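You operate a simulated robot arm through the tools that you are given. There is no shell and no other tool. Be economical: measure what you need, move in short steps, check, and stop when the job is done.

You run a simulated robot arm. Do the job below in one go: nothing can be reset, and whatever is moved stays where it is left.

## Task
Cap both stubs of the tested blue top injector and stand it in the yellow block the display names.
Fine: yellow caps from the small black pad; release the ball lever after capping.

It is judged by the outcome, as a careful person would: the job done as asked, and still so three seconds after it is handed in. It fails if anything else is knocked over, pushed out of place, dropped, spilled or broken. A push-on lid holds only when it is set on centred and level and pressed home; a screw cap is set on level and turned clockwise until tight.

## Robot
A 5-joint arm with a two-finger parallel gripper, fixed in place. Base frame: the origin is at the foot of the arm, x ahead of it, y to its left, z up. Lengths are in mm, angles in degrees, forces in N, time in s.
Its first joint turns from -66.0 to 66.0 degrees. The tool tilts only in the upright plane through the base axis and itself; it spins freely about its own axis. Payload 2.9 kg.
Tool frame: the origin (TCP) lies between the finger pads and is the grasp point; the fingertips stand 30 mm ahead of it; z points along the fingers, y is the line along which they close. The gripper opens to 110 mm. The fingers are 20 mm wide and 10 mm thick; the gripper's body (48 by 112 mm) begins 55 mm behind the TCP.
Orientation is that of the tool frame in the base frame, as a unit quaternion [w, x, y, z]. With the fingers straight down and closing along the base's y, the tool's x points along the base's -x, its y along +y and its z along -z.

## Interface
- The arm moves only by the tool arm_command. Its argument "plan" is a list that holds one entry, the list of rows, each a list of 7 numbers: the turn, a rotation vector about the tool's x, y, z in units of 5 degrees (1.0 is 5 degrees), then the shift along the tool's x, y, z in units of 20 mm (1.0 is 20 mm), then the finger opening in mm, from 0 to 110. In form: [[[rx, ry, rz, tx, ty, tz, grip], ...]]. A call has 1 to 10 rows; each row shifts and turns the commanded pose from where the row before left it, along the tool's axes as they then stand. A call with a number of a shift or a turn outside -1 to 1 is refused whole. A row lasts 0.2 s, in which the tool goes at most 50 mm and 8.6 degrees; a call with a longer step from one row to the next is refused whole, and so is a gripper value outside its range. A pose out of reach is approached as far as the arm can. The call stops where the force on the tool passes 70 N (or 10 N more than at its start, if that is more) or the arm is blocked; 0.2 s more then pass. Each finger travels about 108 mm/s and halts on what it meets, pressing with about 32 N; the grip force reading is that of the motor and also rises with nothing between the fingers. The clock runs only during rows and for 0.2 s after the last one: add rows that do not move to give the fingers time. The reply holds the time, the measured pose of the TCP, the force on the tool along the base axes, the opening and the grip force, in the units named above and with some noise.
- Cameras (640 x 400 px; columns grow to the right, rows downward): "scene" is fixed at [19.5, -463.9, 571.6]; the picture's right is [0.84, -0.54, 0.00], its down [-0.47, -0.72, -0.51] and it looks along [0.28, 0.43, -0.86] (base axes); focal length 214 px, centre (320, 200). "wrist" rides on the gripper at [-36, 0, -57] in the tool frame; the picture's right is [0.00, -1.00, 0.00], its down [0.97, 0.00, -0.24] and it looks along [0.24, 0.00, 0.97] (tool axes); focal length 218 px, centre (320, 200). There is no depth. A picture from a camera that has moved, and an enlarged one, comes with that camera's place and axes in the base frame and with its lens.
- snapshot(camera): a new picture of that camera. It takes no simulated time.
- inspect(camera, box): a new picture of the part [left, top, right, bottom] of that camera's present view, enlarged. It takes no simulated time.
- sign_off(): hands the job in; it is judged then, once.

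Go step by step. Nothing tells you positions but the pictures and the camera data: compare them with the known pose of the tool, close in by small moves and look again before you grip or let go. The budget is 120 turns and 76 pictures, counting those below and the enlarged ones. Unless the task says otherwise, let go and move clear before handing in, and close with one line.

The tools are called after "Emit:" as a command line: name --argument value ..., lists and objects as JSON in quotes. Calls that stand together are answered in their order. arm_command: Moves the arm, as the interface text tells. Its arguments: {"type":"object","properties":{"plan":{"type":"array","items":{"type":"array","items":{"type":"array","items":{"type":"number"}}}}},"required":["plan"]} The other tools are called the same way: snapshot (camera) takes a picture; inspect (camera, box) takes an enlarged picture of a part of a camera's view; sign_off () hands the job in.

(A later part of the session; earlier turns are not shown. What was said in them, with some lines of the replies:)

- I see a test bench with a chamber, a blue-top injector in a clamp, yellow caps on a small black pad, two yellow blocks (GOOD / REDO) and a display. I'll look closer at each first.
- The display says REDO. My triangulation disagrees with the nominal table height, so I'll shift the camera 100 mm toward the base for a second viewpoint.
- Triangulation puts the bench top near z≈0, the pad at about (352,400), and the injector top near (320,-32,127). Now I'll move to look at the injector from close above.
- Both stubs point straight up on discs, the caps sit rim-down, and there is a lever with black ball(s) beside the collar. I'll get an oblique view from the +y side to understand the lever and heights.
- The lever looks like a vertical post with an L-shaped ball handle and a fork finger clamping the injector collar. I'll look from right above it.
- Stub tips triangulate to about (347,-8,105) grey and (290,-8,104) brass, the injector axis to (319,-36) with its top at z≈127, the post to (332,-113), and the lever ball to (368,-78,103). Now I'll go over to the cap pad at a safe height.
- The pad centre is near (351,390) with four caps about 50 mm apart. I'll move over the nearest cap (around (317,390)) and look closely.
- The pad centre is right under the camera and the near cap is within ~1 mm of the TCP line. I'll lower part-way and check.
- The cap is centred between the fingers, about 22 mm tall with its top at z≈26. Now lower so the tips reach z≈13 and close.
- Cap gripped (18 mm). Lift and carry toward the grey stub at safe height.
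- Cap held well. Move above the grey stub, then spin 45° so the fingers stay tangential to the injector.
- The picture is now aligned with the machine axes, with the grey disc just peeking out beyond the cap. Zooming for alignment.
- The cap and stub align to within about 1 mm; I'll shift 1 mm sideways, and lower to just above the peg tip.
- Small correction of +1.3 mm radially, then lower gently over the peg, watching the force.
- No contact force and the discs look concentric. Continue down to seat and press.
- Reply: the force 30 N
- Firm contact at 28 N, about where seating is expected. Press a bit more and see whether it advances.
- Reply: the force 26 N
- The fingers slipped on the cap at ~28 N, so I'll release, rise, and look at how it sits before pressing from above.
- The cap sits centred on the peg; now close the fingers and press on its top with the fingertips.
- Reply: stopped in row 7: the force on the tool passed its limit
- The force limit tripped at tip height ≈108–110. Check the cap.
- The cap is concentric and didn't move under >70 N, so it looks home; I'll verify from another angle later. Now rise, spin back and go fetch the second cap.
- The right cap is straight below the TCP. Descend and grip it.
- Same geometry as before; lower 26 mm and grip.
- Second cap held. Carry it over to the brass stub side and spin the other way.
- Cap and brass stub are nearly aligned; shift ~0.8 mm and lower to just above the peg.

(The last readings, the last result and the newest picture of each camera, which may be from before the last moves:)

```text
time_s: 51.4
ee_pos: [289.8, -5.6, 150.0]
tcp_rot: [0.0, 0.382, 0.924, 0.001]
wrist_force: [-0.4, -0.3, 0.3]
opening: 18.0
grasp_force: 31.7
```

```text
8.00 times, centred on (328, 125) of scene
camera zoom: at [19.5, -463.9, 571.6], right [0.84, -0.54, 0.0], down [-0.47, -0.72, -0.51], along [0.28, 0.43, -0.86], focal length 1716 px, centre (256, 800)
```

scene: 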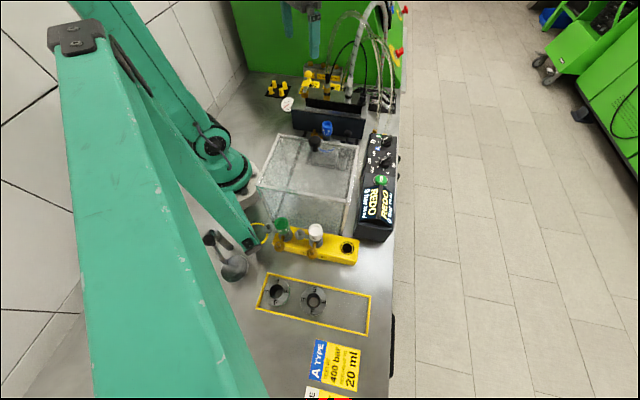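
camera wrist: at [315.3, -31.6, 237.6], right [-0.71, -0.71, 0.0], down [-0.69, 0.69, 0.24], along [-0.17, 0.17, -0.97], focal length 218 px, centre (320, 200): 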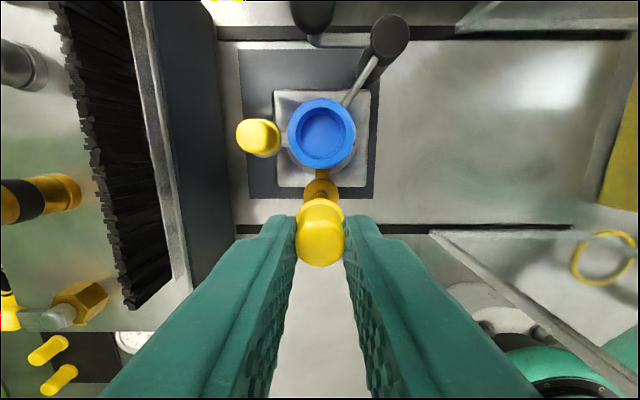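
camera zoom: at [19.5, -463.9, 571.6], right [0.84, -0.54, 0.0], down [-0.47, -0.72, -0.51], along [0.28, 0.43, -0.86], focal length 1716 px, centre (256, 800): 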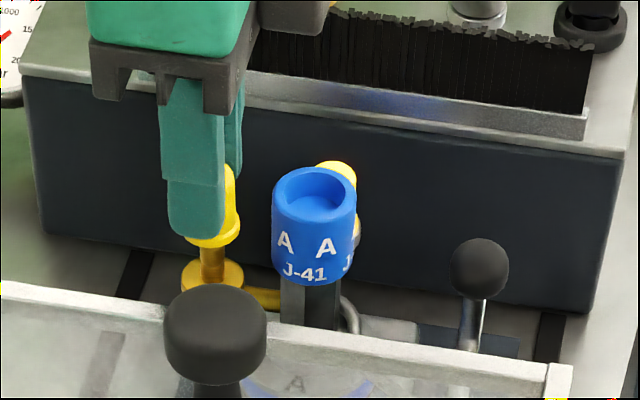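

Aligned. Lower 16 mm, check, then seat.

Emit:
arm_command --plan '[[[0, 0, 0, 0, 0, 0.4, 10], [0, 0, 0, 0, 0, 0.4, 10], [0, 0, 0, 0, 0, 0.25, 10], [0, 0, 0, 0, 0, 0.25, 10], [0, 0, 0, 0, 0, 0, 10]]]'

Emit:
inspect --camera "scene" --box '[296, 100, 360, 150]'

```text
time_s: 52.6
ee_pos: [287.9, -6.4, 124.6]
tcp_rot: [0.0, 0.382, 0.924, 0.0]
wrist_force: [-0.2, 0.8, 0.5]
opening: 17.8
grasp_force: 31.5
```

```text
8.00 times, centred on (328, 125) of scene
camera zoom: at [19.5, -463.9, 571.6], right [0.84, -0.54, 0.0], down [-0.47, -0.72, -0.51], along [0.28, 0.43, -0.86], focal length 1716 px, centre (256, 800)
```

zoom: 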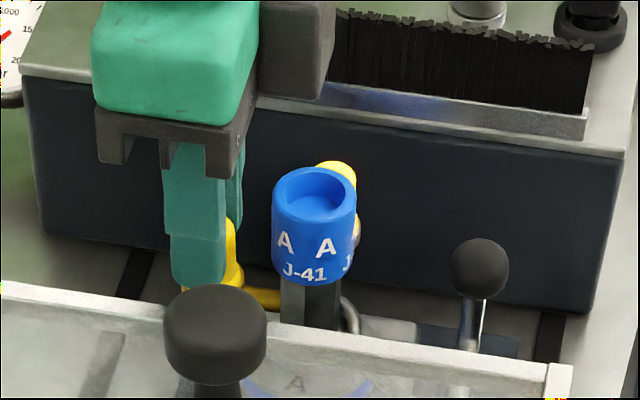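

Sliding on freely so far. Continue in small steps.

Emit:
arm_command --plan '[[[0, 0, 0, 0, 0, 0.15, 10], [0, 0, 0, 0, 0, 0.15, 10], [0, 0, 0, 0, 0, 0, 10]]]'

Emit:
inspect --camera "wrist" --box '[260, 140, 380, 300]'

```text
time_s: 53.4
ee_pos: [289.0, -6.8, 119.4]
tcp_rot: [0.002, 0.382, 0.924, 0.001]
wrist_force: [-2.4, -2.1, 28.5]
opening: 17.7
grasp_force: 31.8
```

```text
2.50 times, centred on (320, 220) of wrist
camera zoom: at [314.2, -32.4, 177.1], right [-0.71, -0.71, 0.0], down [-0.69, 0.69, 0.24], along [-0.16, 0.17, -0.97], focal length 546 px, centre (320, 150)
```

zoom: 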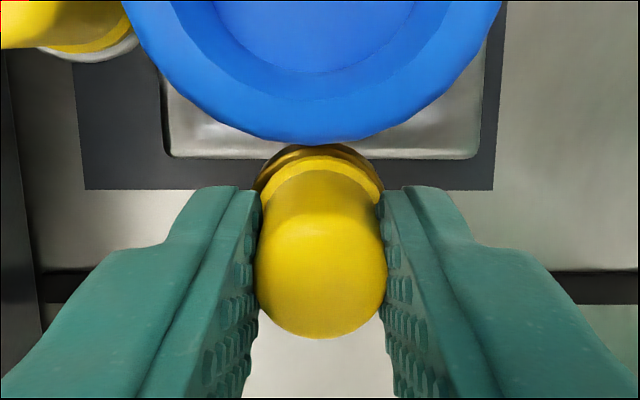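

Same resistance as the grey one. Release, rise, close, and press from above.

Emit:
arm_command --plan '[[[0, 0, 0, 0, 0, -0.1, 40], [0, 0, 0, 0, 0, 0, 40], [0, 0, 0, 0, 0, -0.8, 40], [0, 0, 0, 0, 0, -0.8, 40], [0, 0, 0, 0, 0, -0.5, 40], [0, 0, 0, 0, 0, 0, 40]]]'

Emit:
inspect --camera "wrist" --box '[200, 80, 440, 240]'

Emit:
inspect --camera "scene" --box '[296, 100, 360, 150]'

```text
time_s: 54.8
ee_pos: [288.4, -5.5, 164.4]
tcp_rot: [0.001, 0.381, 0.924, 0.0]
wrist_force: [-0.4, -0.4, -0.1]
opening: 40.2
grasp_force: 0.0
```

```text
2.50 times, centred on (320, 160) of wrist
camera zoom: at [313.8, -32.3, 220.7], right [-0.71, -0.71, 0.0], down [-0.69, 0.69, 0.24], along [-0.17, 0.17, -0.97], focal length 546 px, centre (320, 300)
```

zoom: 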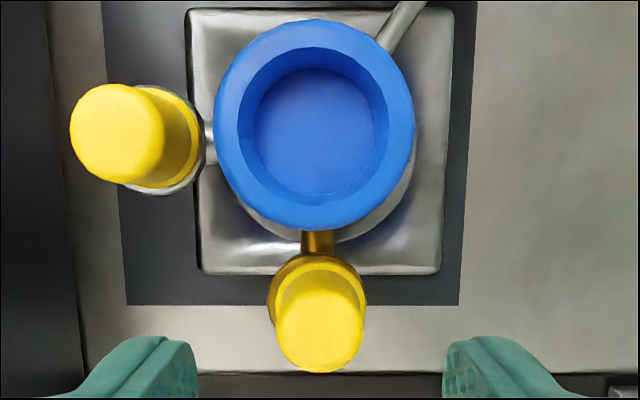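

```text
8.00 times, centred on (328, 125) of scene
camera zoom: at [19.5, -463.9, 571.6], right [0.84, -0.54, 0.0], down [-0.47, -0.72, -0.51], along [0.28, 0.43, -0.86], focal length 1716 px, centre (256, 800)
```

zoom: 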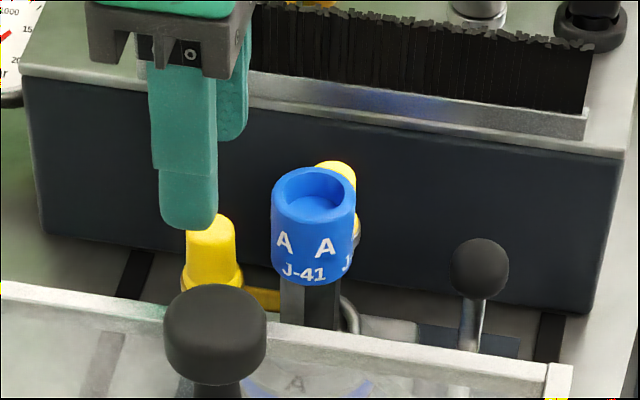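

Brass cap sits centred. Close fingers and press its top.

Emit:
arm_command --plan '[[[0, 0, 0, 0, 0, 0, 0], [0, 0, 0, 0, 0, 0.5, 0], [0, 0, 0, 0, 0, 0.5, 0], [0, 0, 0, 0, 0, 0.2, 0], [0, 0, 0, 0, 0, 0.1, 0], [0, 0, 0, 0, 0, 0.1, 0], [0, 0, 0, 0, 0, 0.08, 0], [0, 0, 0, 0, 0, 0.08, 0], [0, 0, 0, 0, 0, 0, 0]]]'

Emit:
inspect --camera "scene" --box '[296, 100, 360, 150]'

```text
time_s: 56.2
ee_pos: [290.3, -5.1, 140.6]
tcp_rot: [0.003, 0.382, 0.924, 0.0]
wrist_force: [-7.3, 0.5, 19.9]
opening: 0.0
grasp_force: 31.6
stopped in row 6: the force on the tool passed its limit (the readings are from after the stop); the commanded pose is now the measured one
```

```text
8.00 times, centred on (328, 125) of scene
camera zoom: at [19.4, -463.9, 571.6], right [0.84, -0.54, 0.0], down [-0.47, -0.72, -0.51], along [0.28, 0.43, -0.86], focal length 1716 px, centre (256, 800)
```

zoom: 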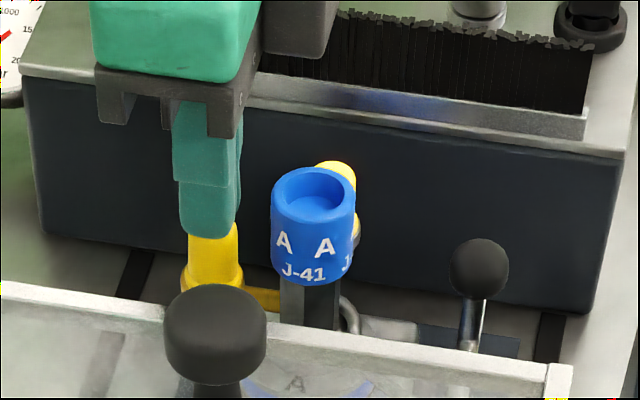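

Let me do a slow sustained press to see whether it moves any further.

Emit:
arm_command --plan '[[[0, 0, 0, 0, 0, 0.04, 0], [0, 0, 0, 0, 0, 0.04, 0], [0, 0, 0, 0, 0, 0.04, 0], [0, 0, 0, 0, 0, 0.04, 0], [0, 0, 0, 0, 0, 0.0, 0]]]'

```text
time_s: 57.1
ee_pos: [291.8, -4.5, 139.7]
tcp_rot: [0.005, 0.381, 0.924, 0.002]
wrist_force: [-7.9, 1.6, 22.0]
opening: 0.0
grasp_force: 31.6
stopped in row 4: the force on the tool passed its limit (the readings are from after the stop); the commanded pose is now the measured one
```

Both caps resist equally at the same height (≈110 mm), so they're home. Rise, straighten the spin, and get ready for the lever.

Emit:
arm_command --plan '[[[0.08, 0.08, 0.04, 0, 0, -1, 0], [0, 0, -1, 0, 0, -0.8, 0], [0, 0, -1, 0, 0, -0.6, 0], [0, 0, -1, 0, 0, -0.6, 0], [0, 0, -1, 0, 0, 0, 0], [0, 0, -1, 0, 0, 0, 0], [0, 0, -1, 0, 0, 0, 0], [0, 0, -1, 0, 0, 0, 0], [0, 0, -1, 0, 0, 0, 0], [0, 0, -1, 0, 0, 0, 0]]]'

Emit:
arm_command --plan '[[[0, 0, 0, -0.9, -1, 0, 50], [0, 0, 0, -0.9, -1, 0, 50], [0, 0, 0, -0.9, -1, 0, 50], [0, 0, 0, -0.9, -0.7, 0, 50], [0, 0, 0, -0.3, 0, 0, 50], [0, 0, 0, 0, 0, 0, 50]]]'

Emit:
snapshot --camera "wrist"

```text
time_s: 59.3
ee_pos: [291.9, -6.5, 198.6]
tcp_rot: [0.002, -0.001, 1.0, 0.0]
wrist_force: [0.8, -0.2, 0.2]
opening: 0.1
grasp_force: 31.5
```

```text
time_s: 60.7
ee_pos: [371.1, -79.4, 199.7]
tcp_rot: [0.002, 0.001, 1.0, 0.0]
wrist_force: [0.1, 0.3, 0.0]
opening: 50.0
grasp_force: 0.1
```

```text
31 pictures are left
camera wrist: at [406.8, -79.6, 257.0], right [0.0, -1.0, 0.0], down [-0.97, 0.0, 0.24], along [-0.24, 0.0, -0.97], focal length 218 px, centre (320, 200)
```

wrist: 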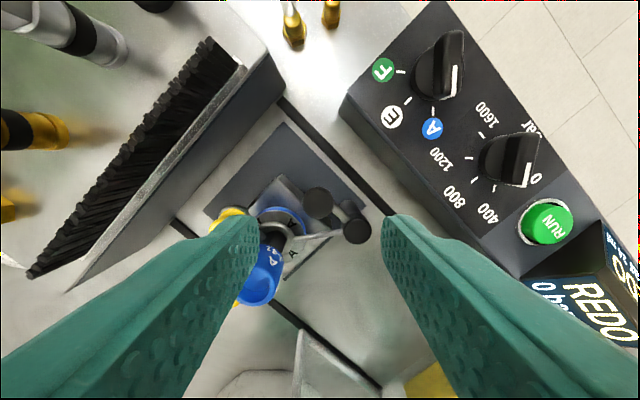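

The ball is at about (366,-77). Lower the open fingers around it.

Emit:
arm_command --plan '[[[0, 0, 0, 0.2, 0.1, 0.8, 50], [0, 0, 0, 0, 0, 0.8, 50], [0, 0, 0, 0, 0, 0.8, 50], [0, 0, 0, 0, 0, 0.8, 50], [0, 0, 0, 0, 0, 0.5, 50], [0, 0, 0, 0, 0, 0.4, 50], [0, 0, 0, 0, 0, 0, 50]]]'

Emit:
snapshot --camera "wrist"

```text
time_s: 62.3
ee_pos: [366.6, -77.9, 117.5]
tcp_rot: [0.002, 0.001, 1.0, 0.0]
wrist_force: [0.5, 0.8, 1.6]
opening: 50.3
grasp_force: 0.1
```

```text
30 pictures are left
camera wrist: at [402.0, -78.4, 174.1], right [0.0, -1.0, 0.0], down [-0.97, 0.0, 0.24], along [-0.24, 0.0, -0.97], focal length 218 px, centre (320, 200)
```

wrist: 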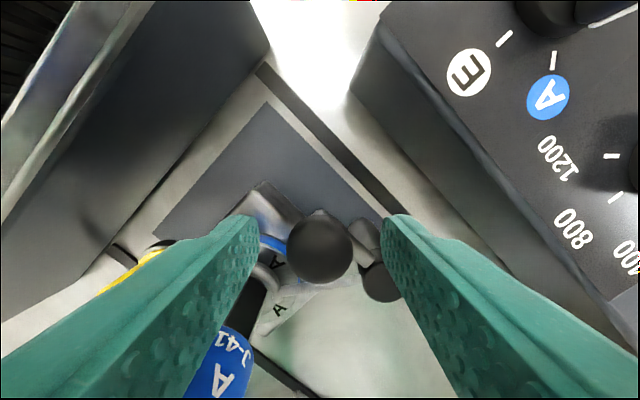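

Centred on the ball. Narrow the fingers and try swinging it clockwise (toward the console) along its arc about the post, watching the force.

Emit:
arm_command --plan '[[[0, 0, 0, 0, 0, 0, 30], [0, 0, 0, 0, 0, 0, 30], [0, 0, 0, -0.14, -0.17, 0, 30], [0, 0, 0, -0.14, -0.17, 0, 30], [0, 0, 0, -0.11, -0.19, 0, 30], [0, 0, 0, 0, 0, 0, 30]]]'

Emit:
snapshot --camera "wrist"

```text
time_s: 63.7
ee_pos: [371.1, -88.1, 116.8]
tcp_rot: [0.001, 0.001, 1.0, 0.0]
wrist_force: [0.9, 1.3, -0.9]
opening: 31.0
grasp_force: 0.6
```

```text
29 pictures are left
camera wrist: at [408.8, -89.2, 174.5], right [0.0, -1.0, 0.0], down [-0.97, 0.0, 0.24], along [-0.24, 0.0, -0.97], focal length 218 px, centre (320, 200)
```

wrist: 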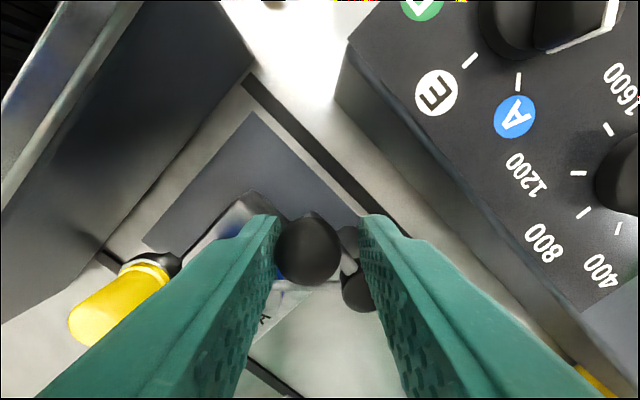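

The ball follows with very little force, so clockwise works. Continue the swing.

Emit:
arm_command --plan '[[[0, 0, 0, -0.12, -0.2, 0, 30], [0, 0, 0, -0.1, -0.2, 0, 30], [0, 0, 0, -0.08, -0.21, 0, 30], [0, 0, 0, -0.06, -0.21, 0, 30], [0, 0, 0, -0.04, -0.21, 0, 30], [0, 0, 0, -0.02, -0.22, 0, 30], [0, 0, 0, 0, -0.22, 0, 30], [0, 0, 0, 0, 0, 0, 30]]]'

Emit:
snapshot --camera "wrist"

```text
time_s: 65.5
ee_pos: [382.4, -117.7, 117.0]
tcp_rot: [0.001, 0.0, 1.0, 0.001]
wrist_force: [0.2, 0.0, 0.4]
opening: 30.0
grasp_force: 0.8
```

```text
28 pictures are left
camera wrist: at [417.2, -118.3, 174.5], right [0.0, -1.0, 0.0], down [-0.97, 0.0, 0.24], along [-0.24, 0.0, -0.97], focal length 218 px, centre (320, 200)
```

wrist: 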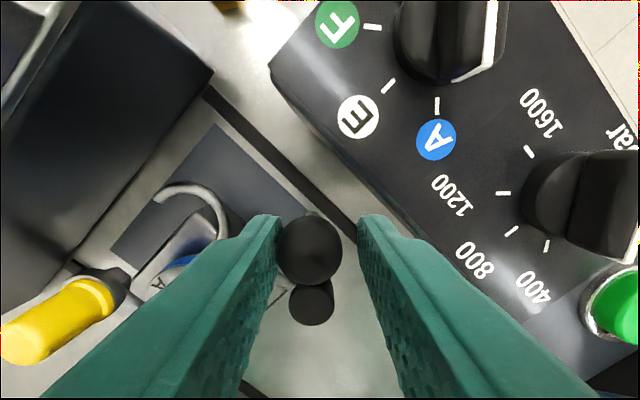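

The hook has swung clear of the collar. To open it more fully without the outer finger nearing the console, I'll lift, close, and nudge the ball from behind.

Emit:
arm_command --plan '[[[0, 0, 0, 0, 0.12, 0, 34], [0, 0, 0, 0, 0, -0.8, 36], [0, 0, 0, 0, 0, -0.8, 36], [0, 0, 0, 0, 0, -0.8, 36], [0, 0, 0, 0, 0.9, 0, 0], [0, 0, 0, 0, 0.5, 0, 0], [0, 0, 0, 0, 0, 0.8, 0], [0, 0, 0, 0, 0, 0.8, 0], [0, 0, 0, 0, 0, 0.8, 0], [0, 0, 0, 0, 0, 0, 0]]]'

Emit:
arm_command --plan '[[[0, 0, 0, 0, -0.3, 0, 0], [0, 0, 0, 0.02, -0.3, 0, 0], [0, 0, 0, 0.04, -0.3, 0, 0], [0, 0, 0, 0.06, -0.3, 0, 0], [0, 0, 0, 0.08, -0.3, 0, 0], [0, 0, 0, 0, 0, 0, 0]]]'

Emit:
snapshot --camera "wrist"

```text
time_s: 67.7
ee_pos: [382.4, -87.9, 117.0]
tcp_rot: [0.002, 0.0, 1.0, 0.0]
wrist_force: [0.0, -0.4, 0.6]
opening: 0.0
grasp_force: 31.8
```

```text
time_s: 69.1
ee_pos: [378.3, -117.0, 118.4]
tcp_rot: [0.0, 0.001, 1.0, 0.0]
wrist_force: [0.0, -0.2, -0.4]
opening: 0.0
grasp_force: 32.5
```

```text
27 pictures are left
camera wrist: at [413.6, -117.8, 174.1], right [0.0, -1.0, 0.0], down [-0.97, 0.0, 0.24], along [-0.24, 0.0, -0.97], focal length 218 px, centre (320, 200)
```

wrist: 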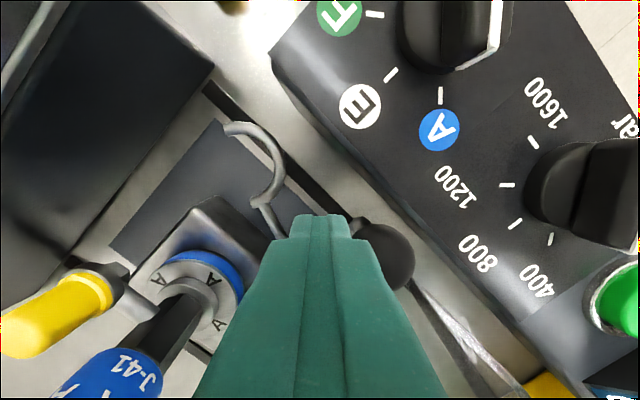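

The hook is now fully swung away (~80°). Rise and position above the blue top.

Emit:
arm_command --plan '[[[0, 0, 0, 0, 0.2, -0.5, 0], [0, 0, 0, 0, 0, -1, 0], [0, 0, 0, 0, 0, -1, 0], [0, 0, 0, 0, 0, -1, 50], [0, 0, 0, 0, 0, -1, 50], [0, 0, 0, 0.8, 1, 0, 50], [0, 0, 0, 0.8, 1, 0, 50], [0, 0, 0, 0.7, 1, 0, 50], [0, 0, 0, 0.65, 0.85, 0, 50], [0, 0, 0, 0, 0, 0, 50]]]'

Emit:
snapshot --camera "wrist"

```text
time_s: 71.3
ee_pos: [318.2, -37.8, 206.4]
tcp_rot: [0.001, 0.002, 1.0, 0.0]
wrist_force: [-0.3, -0.2, -0.2]
opening: 50.1
grasp_force: 0.1
```

```text
26 pictures are left
camera wrist: at [354.8, -37.4, 263.0], right [0.0, -1.0, 0.0], down [-0.97, 0.0, 0.24], along [-0.24, 0.0, -0.97], focal length 218 px, centre (320, 200)
```

wrist: 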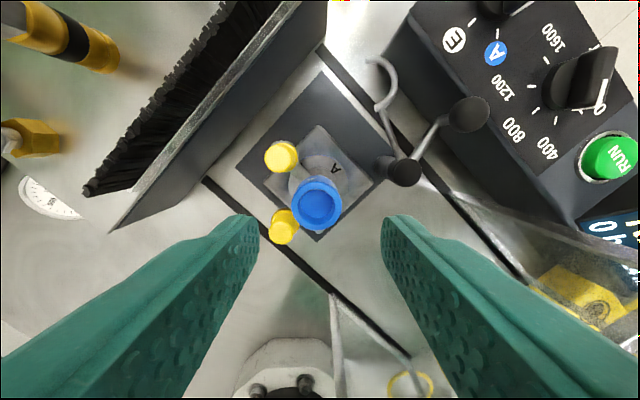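

Lever open, both caps on. The blue top is at about (318.6,-36). Lower around it and grip.

Emit:
arm_command --plan '[[[0, 0, 0, 0, 0.06, 0.8, 50], [0, 0, 0, 0, 0, 0.8, 50], [0, 0, 0, 0, 0, 0.8, 50], [0, 0, 0, 0, 0, 0.8, 50], [0, 0, 0, 0, 0, 0.55, 50], [0, 0, 0, 0, 0, 0, 50]]]'

Emit:
snapshot --camera "wrist"

```text
time_s: 72.7
ee_pos: [318.8, -33.2, 132.3]
tcp_rot: [0.002, 0.001, 1.0, 0.0]
wrist_force: [0.9, -0.8, -0.6]
opening: 50.0
grasp_force: 0.0
```

```text
25 pictures are left
camera wrist: at [354.7, -35.0, 189.2], right [0.0, -1.0, 0.0], down [-0.97, 0.0, 0.24], along [-0.24, 0.0, -0.97], focal length 218 px, centre (320, 200)
```

wrist: 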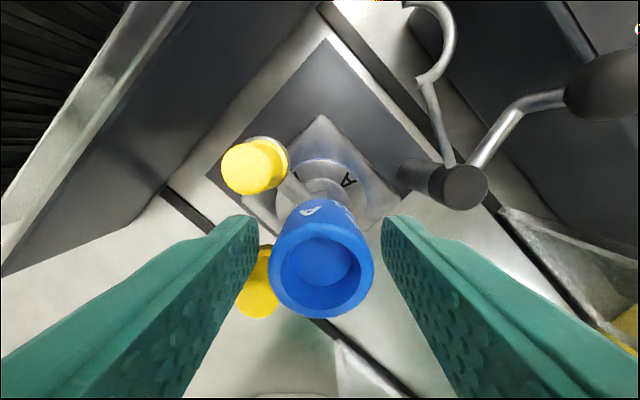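

Well centred. Close the grip and lift slowly.

Emit:
arm_command --plan '[[[0, 0, 0, 0, 0, 0, 20], [0, 0, 0, 0, 0, 0, 20], [0, 0, 0, 0, 0, 0, 20], [0, 0, 0, 0, 0, -0.3, 20], [0, 0, 0, 0, 0, -0.5, 20], [0, 0, 0, 0, 0, -0.7, 20], [0, 0, 0, 0, 0, 0, 20]]]'

Emit:
snapshot --camera "wrist"

Emit:
inspect --camera "scene" --box '[280, 85, 376, 150]'

```text
time_s: 74.3
ee_pos: [319.2, -36.4, 161.6]
tcp_rot: [0.001, 0.001, 1.0, 0.0]
wrist_force: [0.7, -0.1, -3.7]
opening: 31.5
grasp_force: 31.7
```

```text
24 pictures are left
camera wrist: at [354.6, -36.0, 219.3], right [0.0, -1.0, 0.0], down [-0.97, 0.0, 0.24], along [-0.24, 0.0, -0.97], focal length 218 px, centre (320, 200)
```

wrist: 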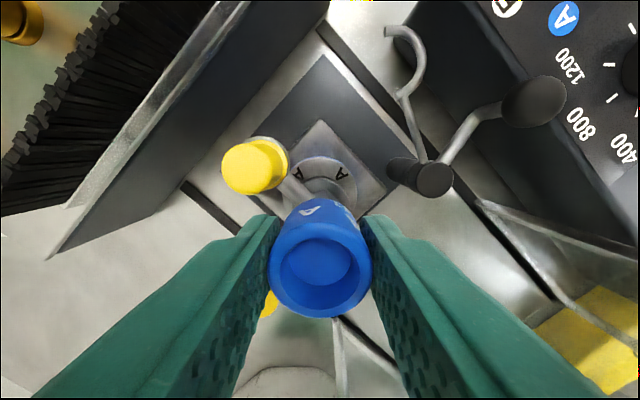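

```text
6.15 times, centred on (328, 118) of scene
camera zoom: at [19.5, -463.9, 571.6], right [0.84, -0.54, 0.0], down [-0.47, -0.72, -0.51], along [0.28, 0.43, -0.86], focal length 1320 px, centre (271, 708)
```

zoom: 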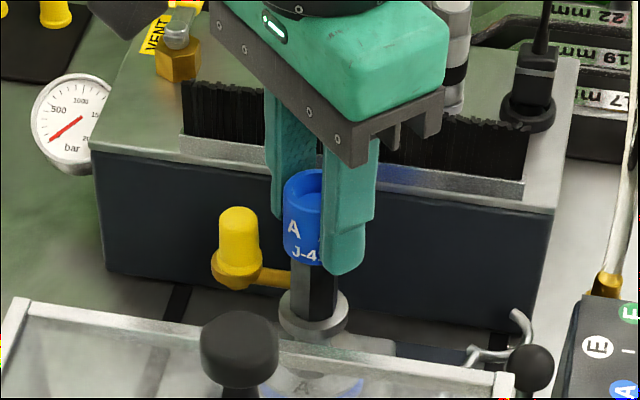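

The injector came up cleanly, rigid in the grip, caps on. Continue raising straight up.

Emit:
arm_command --plan '[[[0, 0, 0, 0, 0, -0.8, 20], [0, 0, 0, 0, 0, -0.8, 20], [0, 0, 0, 0, 0, -0.8, 20], [0, 0, 0, 0, 0, -0.8, 20], [0, 0, 0, 0, 0, -0.8, 20], [0, 0, 0, 0, 0, -0.8, 20], [0, 0, 0, 0, 0, -0.8, 20], [0, 0, 0, 0, 0, -0.8, 20], [0, 0, 0, 0, 0, 0, 20]]]'

Emit:
inspect --camera "scene" --box '[270, 40, 382, 140]'

```text
time_s: 76.3
ee_pos: [317.0, -34.8, 290.5]
tcp_rot: [0.001, 0.001, 1.0, 0.0]
wrist_force: [-0.1, -0.3, -3.1]
opening: 31.7
grasp_force: 32.1
```

```text
4.00 times, centred on (326, 90) of scene
camera zoom: at [19.5, -463.9, 571.6], right [0.84, -0.54, 0.0], down [-0.47, -0.72, -0.51], along [0.28, 0.43, -0.86], focal length 858 px, centre (296, 640)
```

zoom: 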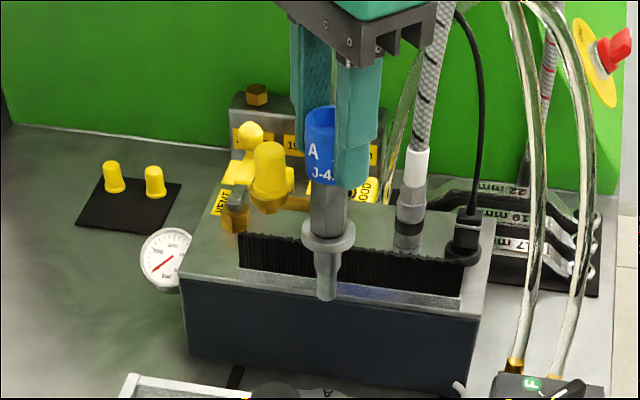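

The nozzle tip hangs ≈122 mm below the TCP and the flange ≈75 mm below. The REDO hole triangulates to about (450.5, 284, 45). I'll carry at z≈290, around the clear side.

Emit:
arm_command --plan '[[[0, 0, 0, 0, 1, -0.2, 20], [0, 0, 0, 0, 1, -0.2, 20], [0, 0, 0, 0, 1, 0, 20], [0, 0, 0, 0, 1, 0, 20], [0, 0, 0, 0, 1, 0, 20], [0, 0, 0, 0, 1, 0, 20], [0, 0, 0, 0, 1, 0, 20], [0, 0, 0, 0, 1, 0, 20], [0, 0, 0, 0, 1, 0, 20], [0, 0, 0, 0, 1, 0, 20]]]'

Emit:
arm_command --plan '[[[0, 0, 0, 0, 1, 0, 20], [0, 0, 0, 0, 1, 0, 20], [0, 0, 0, 0, 1, 0, 20], [0, 0, 0, 0, 1, 0, 20], [0, 0, 0, 0, 1, 0, 20], [0, 0, 0, 0, 1, 0, 20], [0, 0, 0, -0.5, 0, 0, 20], [0, 0, 0, -1, 0, 0, 20], [0, 0, 0, -1, 0, 0, 20], [0, 0, 0, 0, 0, 0, 20]]]'

Emit:
snapshot --camera "wrist"

Emit:
snapshot --camera "scene"

```text
time_s: 78.5
ee_pos: [318.6, 165.5, 298.3]
tcp_rot: [0.001, 0.001, 1.0, 0.001]
wrist_force: [0.6, 0.0, -2.7]
opening: 31.8
grasp_force: 32.0
```

```text
time_s: 80.7
ee_pos: [368.6, 285.0, 297.9]
tcp_rot: [0.001, 0.001, 1.0, 0.001]
wrist_force: [-0.3, 0.0, -2.8]
opening: 31.8
grasp_force: 32.1
```

```text
21 pictures are left
camera wrist: at [405.2, 283.4, 355.2], right [0.0, -1.0, 0.0], down [-0.97, 0.0, 0.24], along [-0.24, 0.0, -0.97], focal length 218 px, centre (320, 200)
```

wrist: 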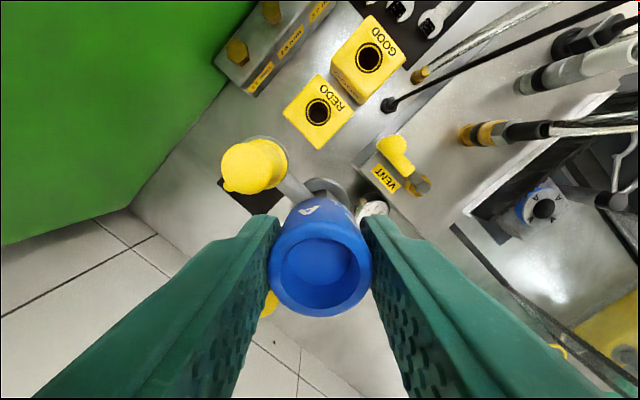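

```text
20 pictures are left
```

scene: 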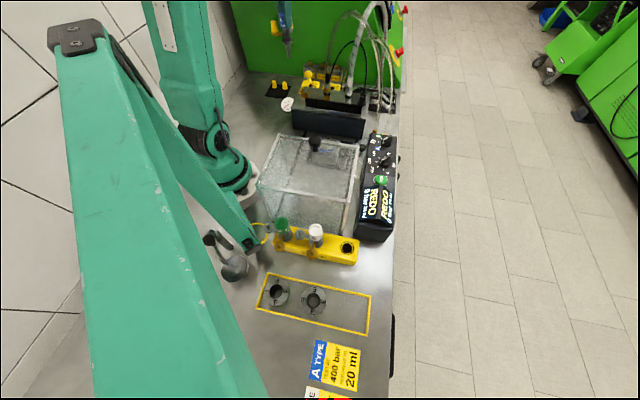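

The REDO hole is straight ahead in +x at about (449,285). Move over and lower so the nozzle is ~30 mm above the block.

Emit:
arm_command --plan '[[[0, 0, 0, -1, 0, 0, 20], [0, 0, 0, -1, 0, 0, 20], [0, 0, 0, -1, 0, 0, 20], [0, 0, 0, -1, 0, 0, 20], [0, 0, 0, 0, 0, 0.8, 20], [0, 0, 0, 0, 0, 0.8, 20], [0, 0, 0, 0, 0, 0.8, 20], [0, 0, 0, 0, 0, 0.8, 20], [0, 0, 0, 0, 0, 0.8, 20], [0, 0, 0, 0, 0, 0, 20]]]'

Emit:
snapshot --camera "wrist"

Emit:
inspect --camera "scene" --box '[270, 50, 366, 110]'

```text
time_s: 82.9
ee_pos: [450.3, 284.9, 216.1]
tcp_rot: [0.001, 0.001, 1.0, 0.001]
wrist_force: [-0.4, -1.5, -3.0]
opening: 31.6
grasp_force: 32.4
```

```text
19 pictures are left
camera wrist: at [485.5, 284.2, 273.3], right [0.0, -1.0, 0.0], down [-0.97, 0.0, 0.24], along [-0.24, 0.0, -0.97], focal length 218 px, centre (320, 200)
```

wrist: 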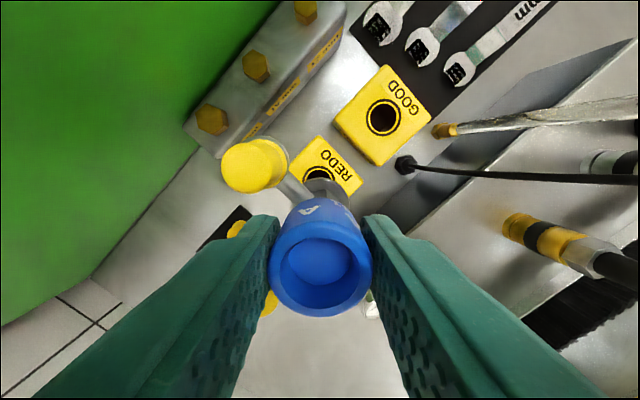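

```text
6.67 times, centred on (318, 80) of scene
camera zoom: at [19.5, -463.8, 571.6], right [0.84, -0.54, 0.0], down [-0.47, -0.72, -0.51], along [0.28, 0.43, -0.86], focal length 1430 px, centre (333, 1000)
```

zoom: 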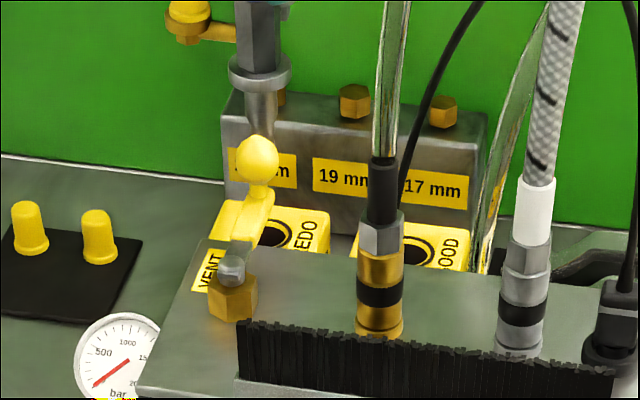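

The nozzle is right near the hole; I'll zoom in for exact alignment.

Emit:
inspect --camera "wrist" --box '[270, 120, 380, 220]'

Emit:
inspect --camera "scene" --box '[295, 55, 335, 95]'

```text
4.00 times, centred on (325, 170) of wrist
camera zoom: at [485.5, 284.2, 273.3], right [0.0, -1.0, 0.0], down [-0.97, 0.0, 0.24], along [-0.24, 0.0, -0.97], focal length 873 px, centre (300, 320)
```

zoom: 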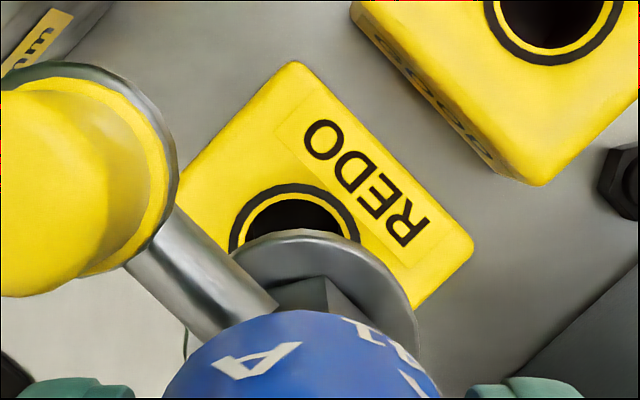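

```text
10.00 times, centred on (315, 75) of scene
camera zoom: at [19.5, -463.8, 571.6], right [0.84, -0.54, 0.0], down [-0.47, -0.72, -0.51], along [0.28, 0.43, -0.86], focal length 2145 px, centre (370, 1450)
```

zoom: 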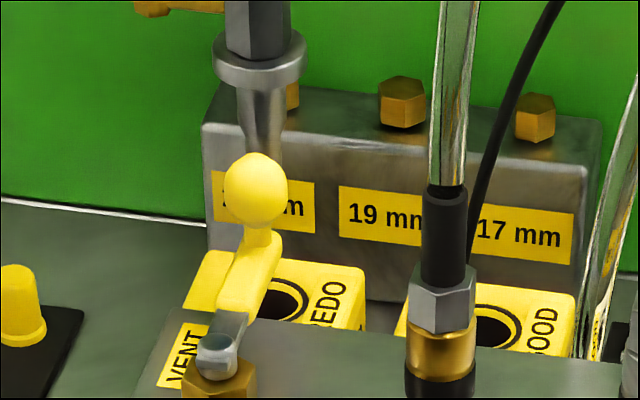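

Hole and TCP agree within ~1.5 mm, and the hole is much wider than the nozzle tip. Shift 1.5 mm in y and lower to just above the block.

Emit:
arm_command --plan '[[[0, 0, 0, 0.03, 0.08, 0.5, 20], [0, 0, 0, 0, 0, 0.6, 20], [0, 0, 0, 0, 0, 0.6, 20], [0, 0, 0, 0, 0, 0.4, 20], [0, 0, 0, 0, 0, 0, 20]]]'

Emit:
inspect --camera "wrist" --box '[260, 130, 380, 230]'

Emit:
inspect --camera "scene" --box '[295, 55, 335, 95]'

```text
time_s: 84.1
ee_pos: [448.5, 285.5, 176.0]
tcp_rot: [0.0, 0.001, 1.0, 0.001]
wrist_force: [-0.5, -0.2, -3.7]
opening: 31.8
grasp_force: 31.8
```

```text
4.00 times, centred on (320, 180) of wrist
camera zoom: at [483.8, 285.1, 233.1], right [0.0, -1.0, 0.0], down [-0.97, 0.0, 0.24], along [-0.24, 0.0, -0.97], focal length 873 px, centre (320, 280)
```

zoom: 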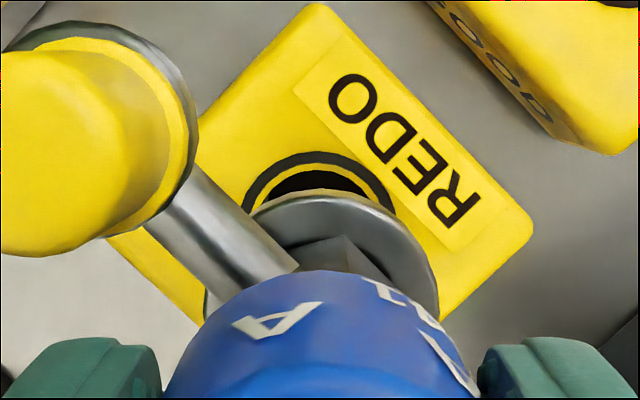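

```text
10.00 times, centred on (315, 75) of scene
camera zoom: at [19.5, -463.8, 571.6], right [0.84, -0.54, 0.0], down [-0.47, -0.72, -0.51], along [0.28, 0.43, -0.86], focal length 2145 px, centre (370, 1450)
```

zoom: 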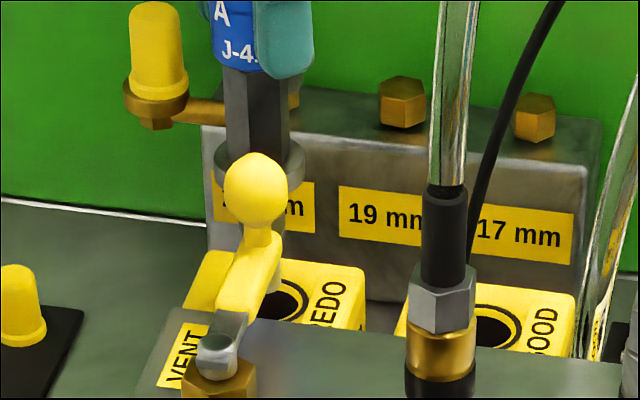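

Centred over the hole. Lower the nozzle in steadily with force checks.

Emit:
arm_command --plan '[[[0, 0, 0, -0.03, 0, 0.4, 20], [0, 0, 0, 0, 0, 0.4, 20], [0, 0, 0, 0, 0, 0.4, 20], [0, 0, 0, 0, 0, 0.4, 20], [0, 0, 0, 0, 0, 0, 20]]]'

Emit:
inspect --camera "wrist" --box '[260, 130, 380, 230]'

```text
time_s: 85.3
ee_pos: [451.1, 286.5, 143.1]
tcp_rot: [0.001, 0.001, 1.0, 0.0]
wrist_force: [-0.3, -0.3, -3.5]
opening: 31.5
grasp_force: 32.1
```

```text
4.00 times, centred on (320, 180) of wrist
camera zoom: at [485.4, 285.8, 200.8], right [0.0, -1.0, 0.0], down [-0.97, 0.0, 0.24], along [-0.24, 0.0, -0.97], focal length 873 px, centre (320, 280)
```

zoom: 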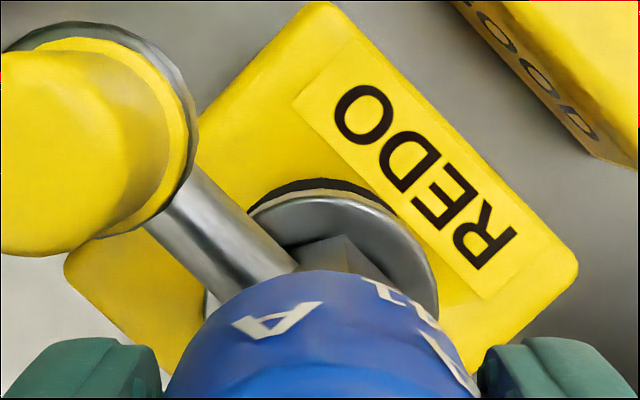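

Nozzle is in the hole with no contact force. Continue down until the flange rests.

Emit:
arm_command --plan '[[[0, 0, 0, 0, 0, 0.3, 20], [0, 0, 0, 0, 0, 0.3, 20], [0, 0, 0, 0, 0, 0.1, 20], [0, 0, 0, 0, 0, 0, 20]]]'

Emit:
inspect --camera "wrist" --box '[260, 130, 380, 230]'

```text
time_s: 86.3
ee_pos: [449.0, 286.5, 129.7]
tcp_rot: [0.001, 0.0, 1.0, -0.001]
wrist_force: [0.5, -0.6, -2.3]
opening: 31.4
grasp_force: 31.9
```

```text
4.00 times, centred on (320, 180) of wrist
camera zoom: at [485.4, 285.7, 186.5], right [0.0, -1.0, 0.0], down [-0.97, 0.0, 0.24], along [-0.24, 0.0, -0.97], focal length 873 px, centre (320, 280)
```

zoom: 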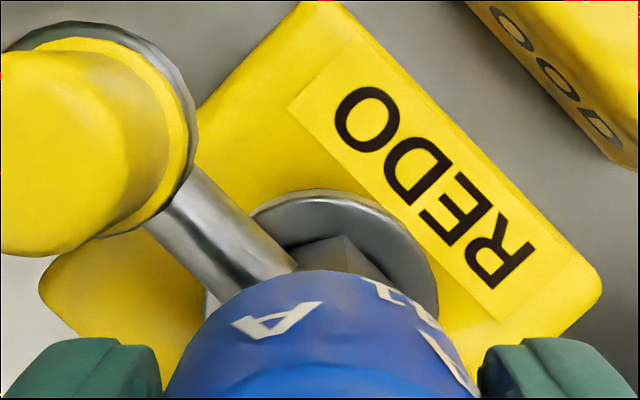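

Close to seating now; keep going in 1–2 mm steps until the force rises.

Emit:
arm_command --plan '[[[0, 0, 0, 0, 0, 0.1, 20], [0, 0, 0, 0, 0, 0.1, 20], [0, 0, 0, 0, 0, 0.05, 20], [0, 0, 0, 0, 0, 0, 20]]]'

```text
time_s: 87.3
ee_pos: [448.9, 286.9, 124.3]
tcp_rot: [0.001, 0.001, 1.0, 0.002]
wrist_force: [-0.3, 0.4, -2.9]
opening: 31.8
grasp_force: 32.1
```

Emit:
arm_command --plan '[[[0, 0, 0, 0, 0, 0.08, 20], [0, 0, 0, 0, 0, 0.08, 20], [0, 0, 0, 0, 0, 0.05, 20], [0, 0, 0, 0, 0, 0, 20]]]'

Emit:
inspect --camera "scene" --box '[290, 55, 346, 95]'

```text
time_s: 88.3
ee_pos: [448.5, 287.0, 122.7]
tcp_rot: [0.002, 0.0, 1.0, 0.002]
wrist_force: [-5.7, -8.6, 27.0]
opening: 31.9
grasp_force: 32.0
```

```text
10.00 times, centred on (318, 75) of scene
camera zoom: at [19.4, -464.0, 571.5], right [0.84, -0.54, 0.0], down [-0.47, -0.72, -0.51], along [0.28, 0.43, -0.86], focal length 2145 px, centre (340, 1450)
```

zoom: 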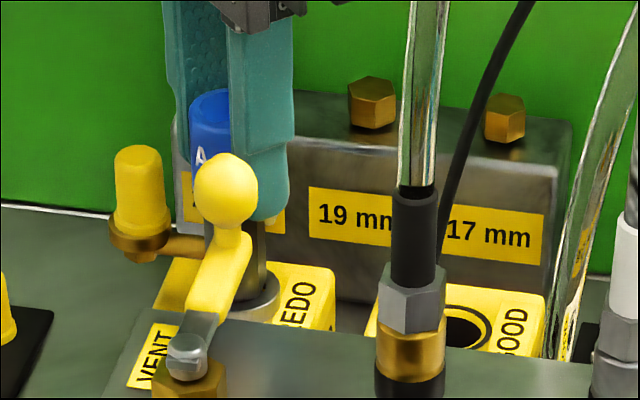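

The flange is resting on the REDO block. Relieve the push slightly, open, and rise straight up.

Emit:
arm_command --plan '[[[0, 0, 0, 0, 0, -0.06, 20], [0, 0, 0, 0, 0, 0, 36], [0, 0, 0, 0, 0, 0, 50], [0, 0, 0, 0, 0, 0, 50], [0, 0, 0, 0, 0, 0, 50]]]'

Emit:
arm_command --plan '[[[0, 0, 0, 0, 0, -0.4, 50], [0, 0, 0, 0, 0, -0.8, 50], [0, 0, 0, 0, 0, -0.8, 50], [0, 0, 0, 0, 0, -0.8, 50], [0, 0, 0, 0, 0, -0.8, 50], [0, 0, 0, 0, 0, -0.8, 50], [0, 0, 0, 0, 0, 0, 50]]]'

Emit:
snapshot --camera "wrist"

Emit:
inspect --camera "scene" --box '[280, 50, 360, 100]'

```text
time_s: 89.5
ee_pos: [448.9, 287.1, 121.0]
tcp_rot: [0.001, 0.001, 1.0, 0.001]
wrist_force: [0.0, 1.0, 0.0]
opening: 49.9
grasp_force: 0.0
```

```text
time_s: 91.1
ee_pos: [448.6, 286.6, 211.0]
tcp_rot: [0.001, 0.001, 1.0, 0.001]
wrist_force: [-0.2, -0.4, 0.1]
opening: 50.0
grasp_force: 0.1
```

```text
10 pictures are left
camera wrist: at [484.6, 286.3, 267.0], right [0.0, -1.0, 0.0], down [-0.97, 0.0, 0.24], along [-0.24, 0.0, -0.97], focal length 218 px, centre (320, 200)
```

wrist: 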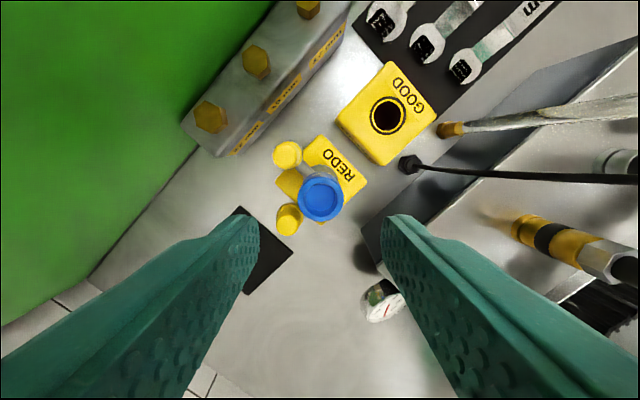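

```text
8.00 times, centred on (320, 75) of scene
camera zoom: at [19.5, -463.9, 571.6], right [0.84, -0.54, 0.0], down [-0.47, -0.72, -0.51], along [0.28, 0.43, -0.86], focal length 1716 px, centre (320, 1200)
```

zoom: 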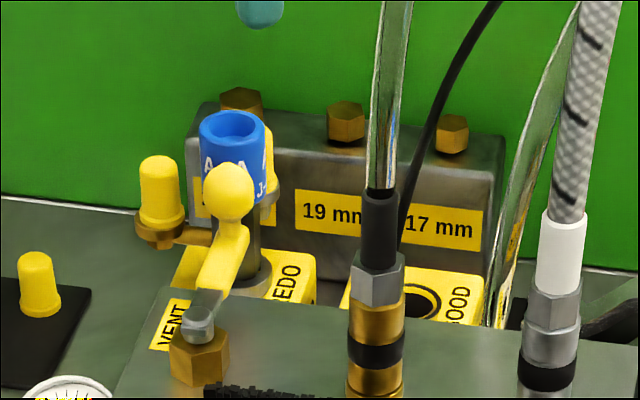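

The injector stands upright in the REDO block with both caps on. Retreat and do a last check.

Emit:
arm_command --plan '[[[0, 0, 0, 0, 0, -1, 50], [0, 0, 0, 0, 0, -1, 50], [0, 0, 0, 0, 0, -1, 50], [0, 0, 0, 1, 0, -1, 50], [0, 0, 0, 1, 0, 0, 50], [0, 0, 0, 1, 0, 0, 50], [0, 0, 0, 1, 0, 0, 50], [0, 0, 0, 1, 0, 0, 50], [0, 0, 0, 0, 0, 0, 50]]]'

Emit:
inspect --camera "scene" --box '[255, 50, 415, 150]'

Emit:
inspect --camera "scene" --box '[296, 64, 328, 96]'

```text
time_s: 93.1
ee_pos: [348.6, 285.8, 289.3]
tcp_rot: [0.001, 0.0, 1.0, 0.001]
wrist_force: [1.2, -0.7, -1.1]
opening: 50.1
grasp_force: 0.1
```

```text
4.00 times, centred on (335, 100) of scene
camera zoom: at [19.5, -463.9, 571.6], right [0.84, -0.54, 0.0], down [-0.47, -0.72, -0.51], along [0.28, 0.43, -0.86], focal length 858 px, centre (260, 600)
```

zoom: 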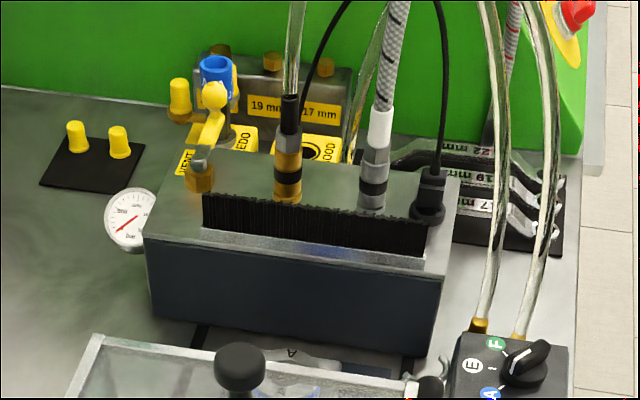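

```text
12.50 times, centred on (312, 80) of scene
camera zoom: at [19.5, -463.9, 571.6], right [0.84, -0.54, 0.0], down [-0.47, -0.72, -0.51], along [0.28, 0.43, -0.86], focal length 2681 px, centre (420, 1700)
```

zoom: 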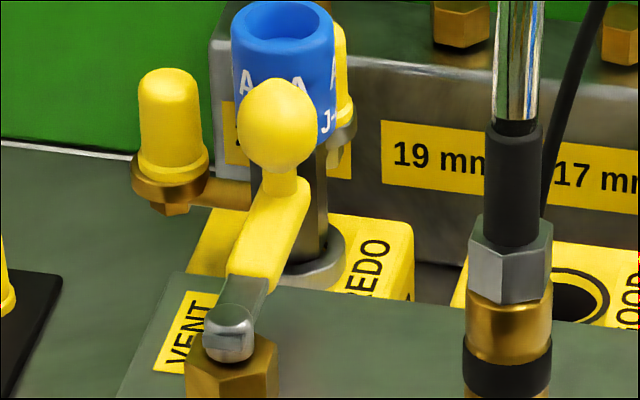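

Everything looks right: the brass cap sits flush on its disc, the grey cap is on, the injector is upright in REDO and the clamp lever is open. Handing in.

Emit:
sign_off

```text
The job is handed in.
```

I capped both stubs of the blue top injector with yellow caps from the black pad, swung the black ball clamp lever open, and stood the injector upright in the yellow REDO block named on the display; the job is handed in.
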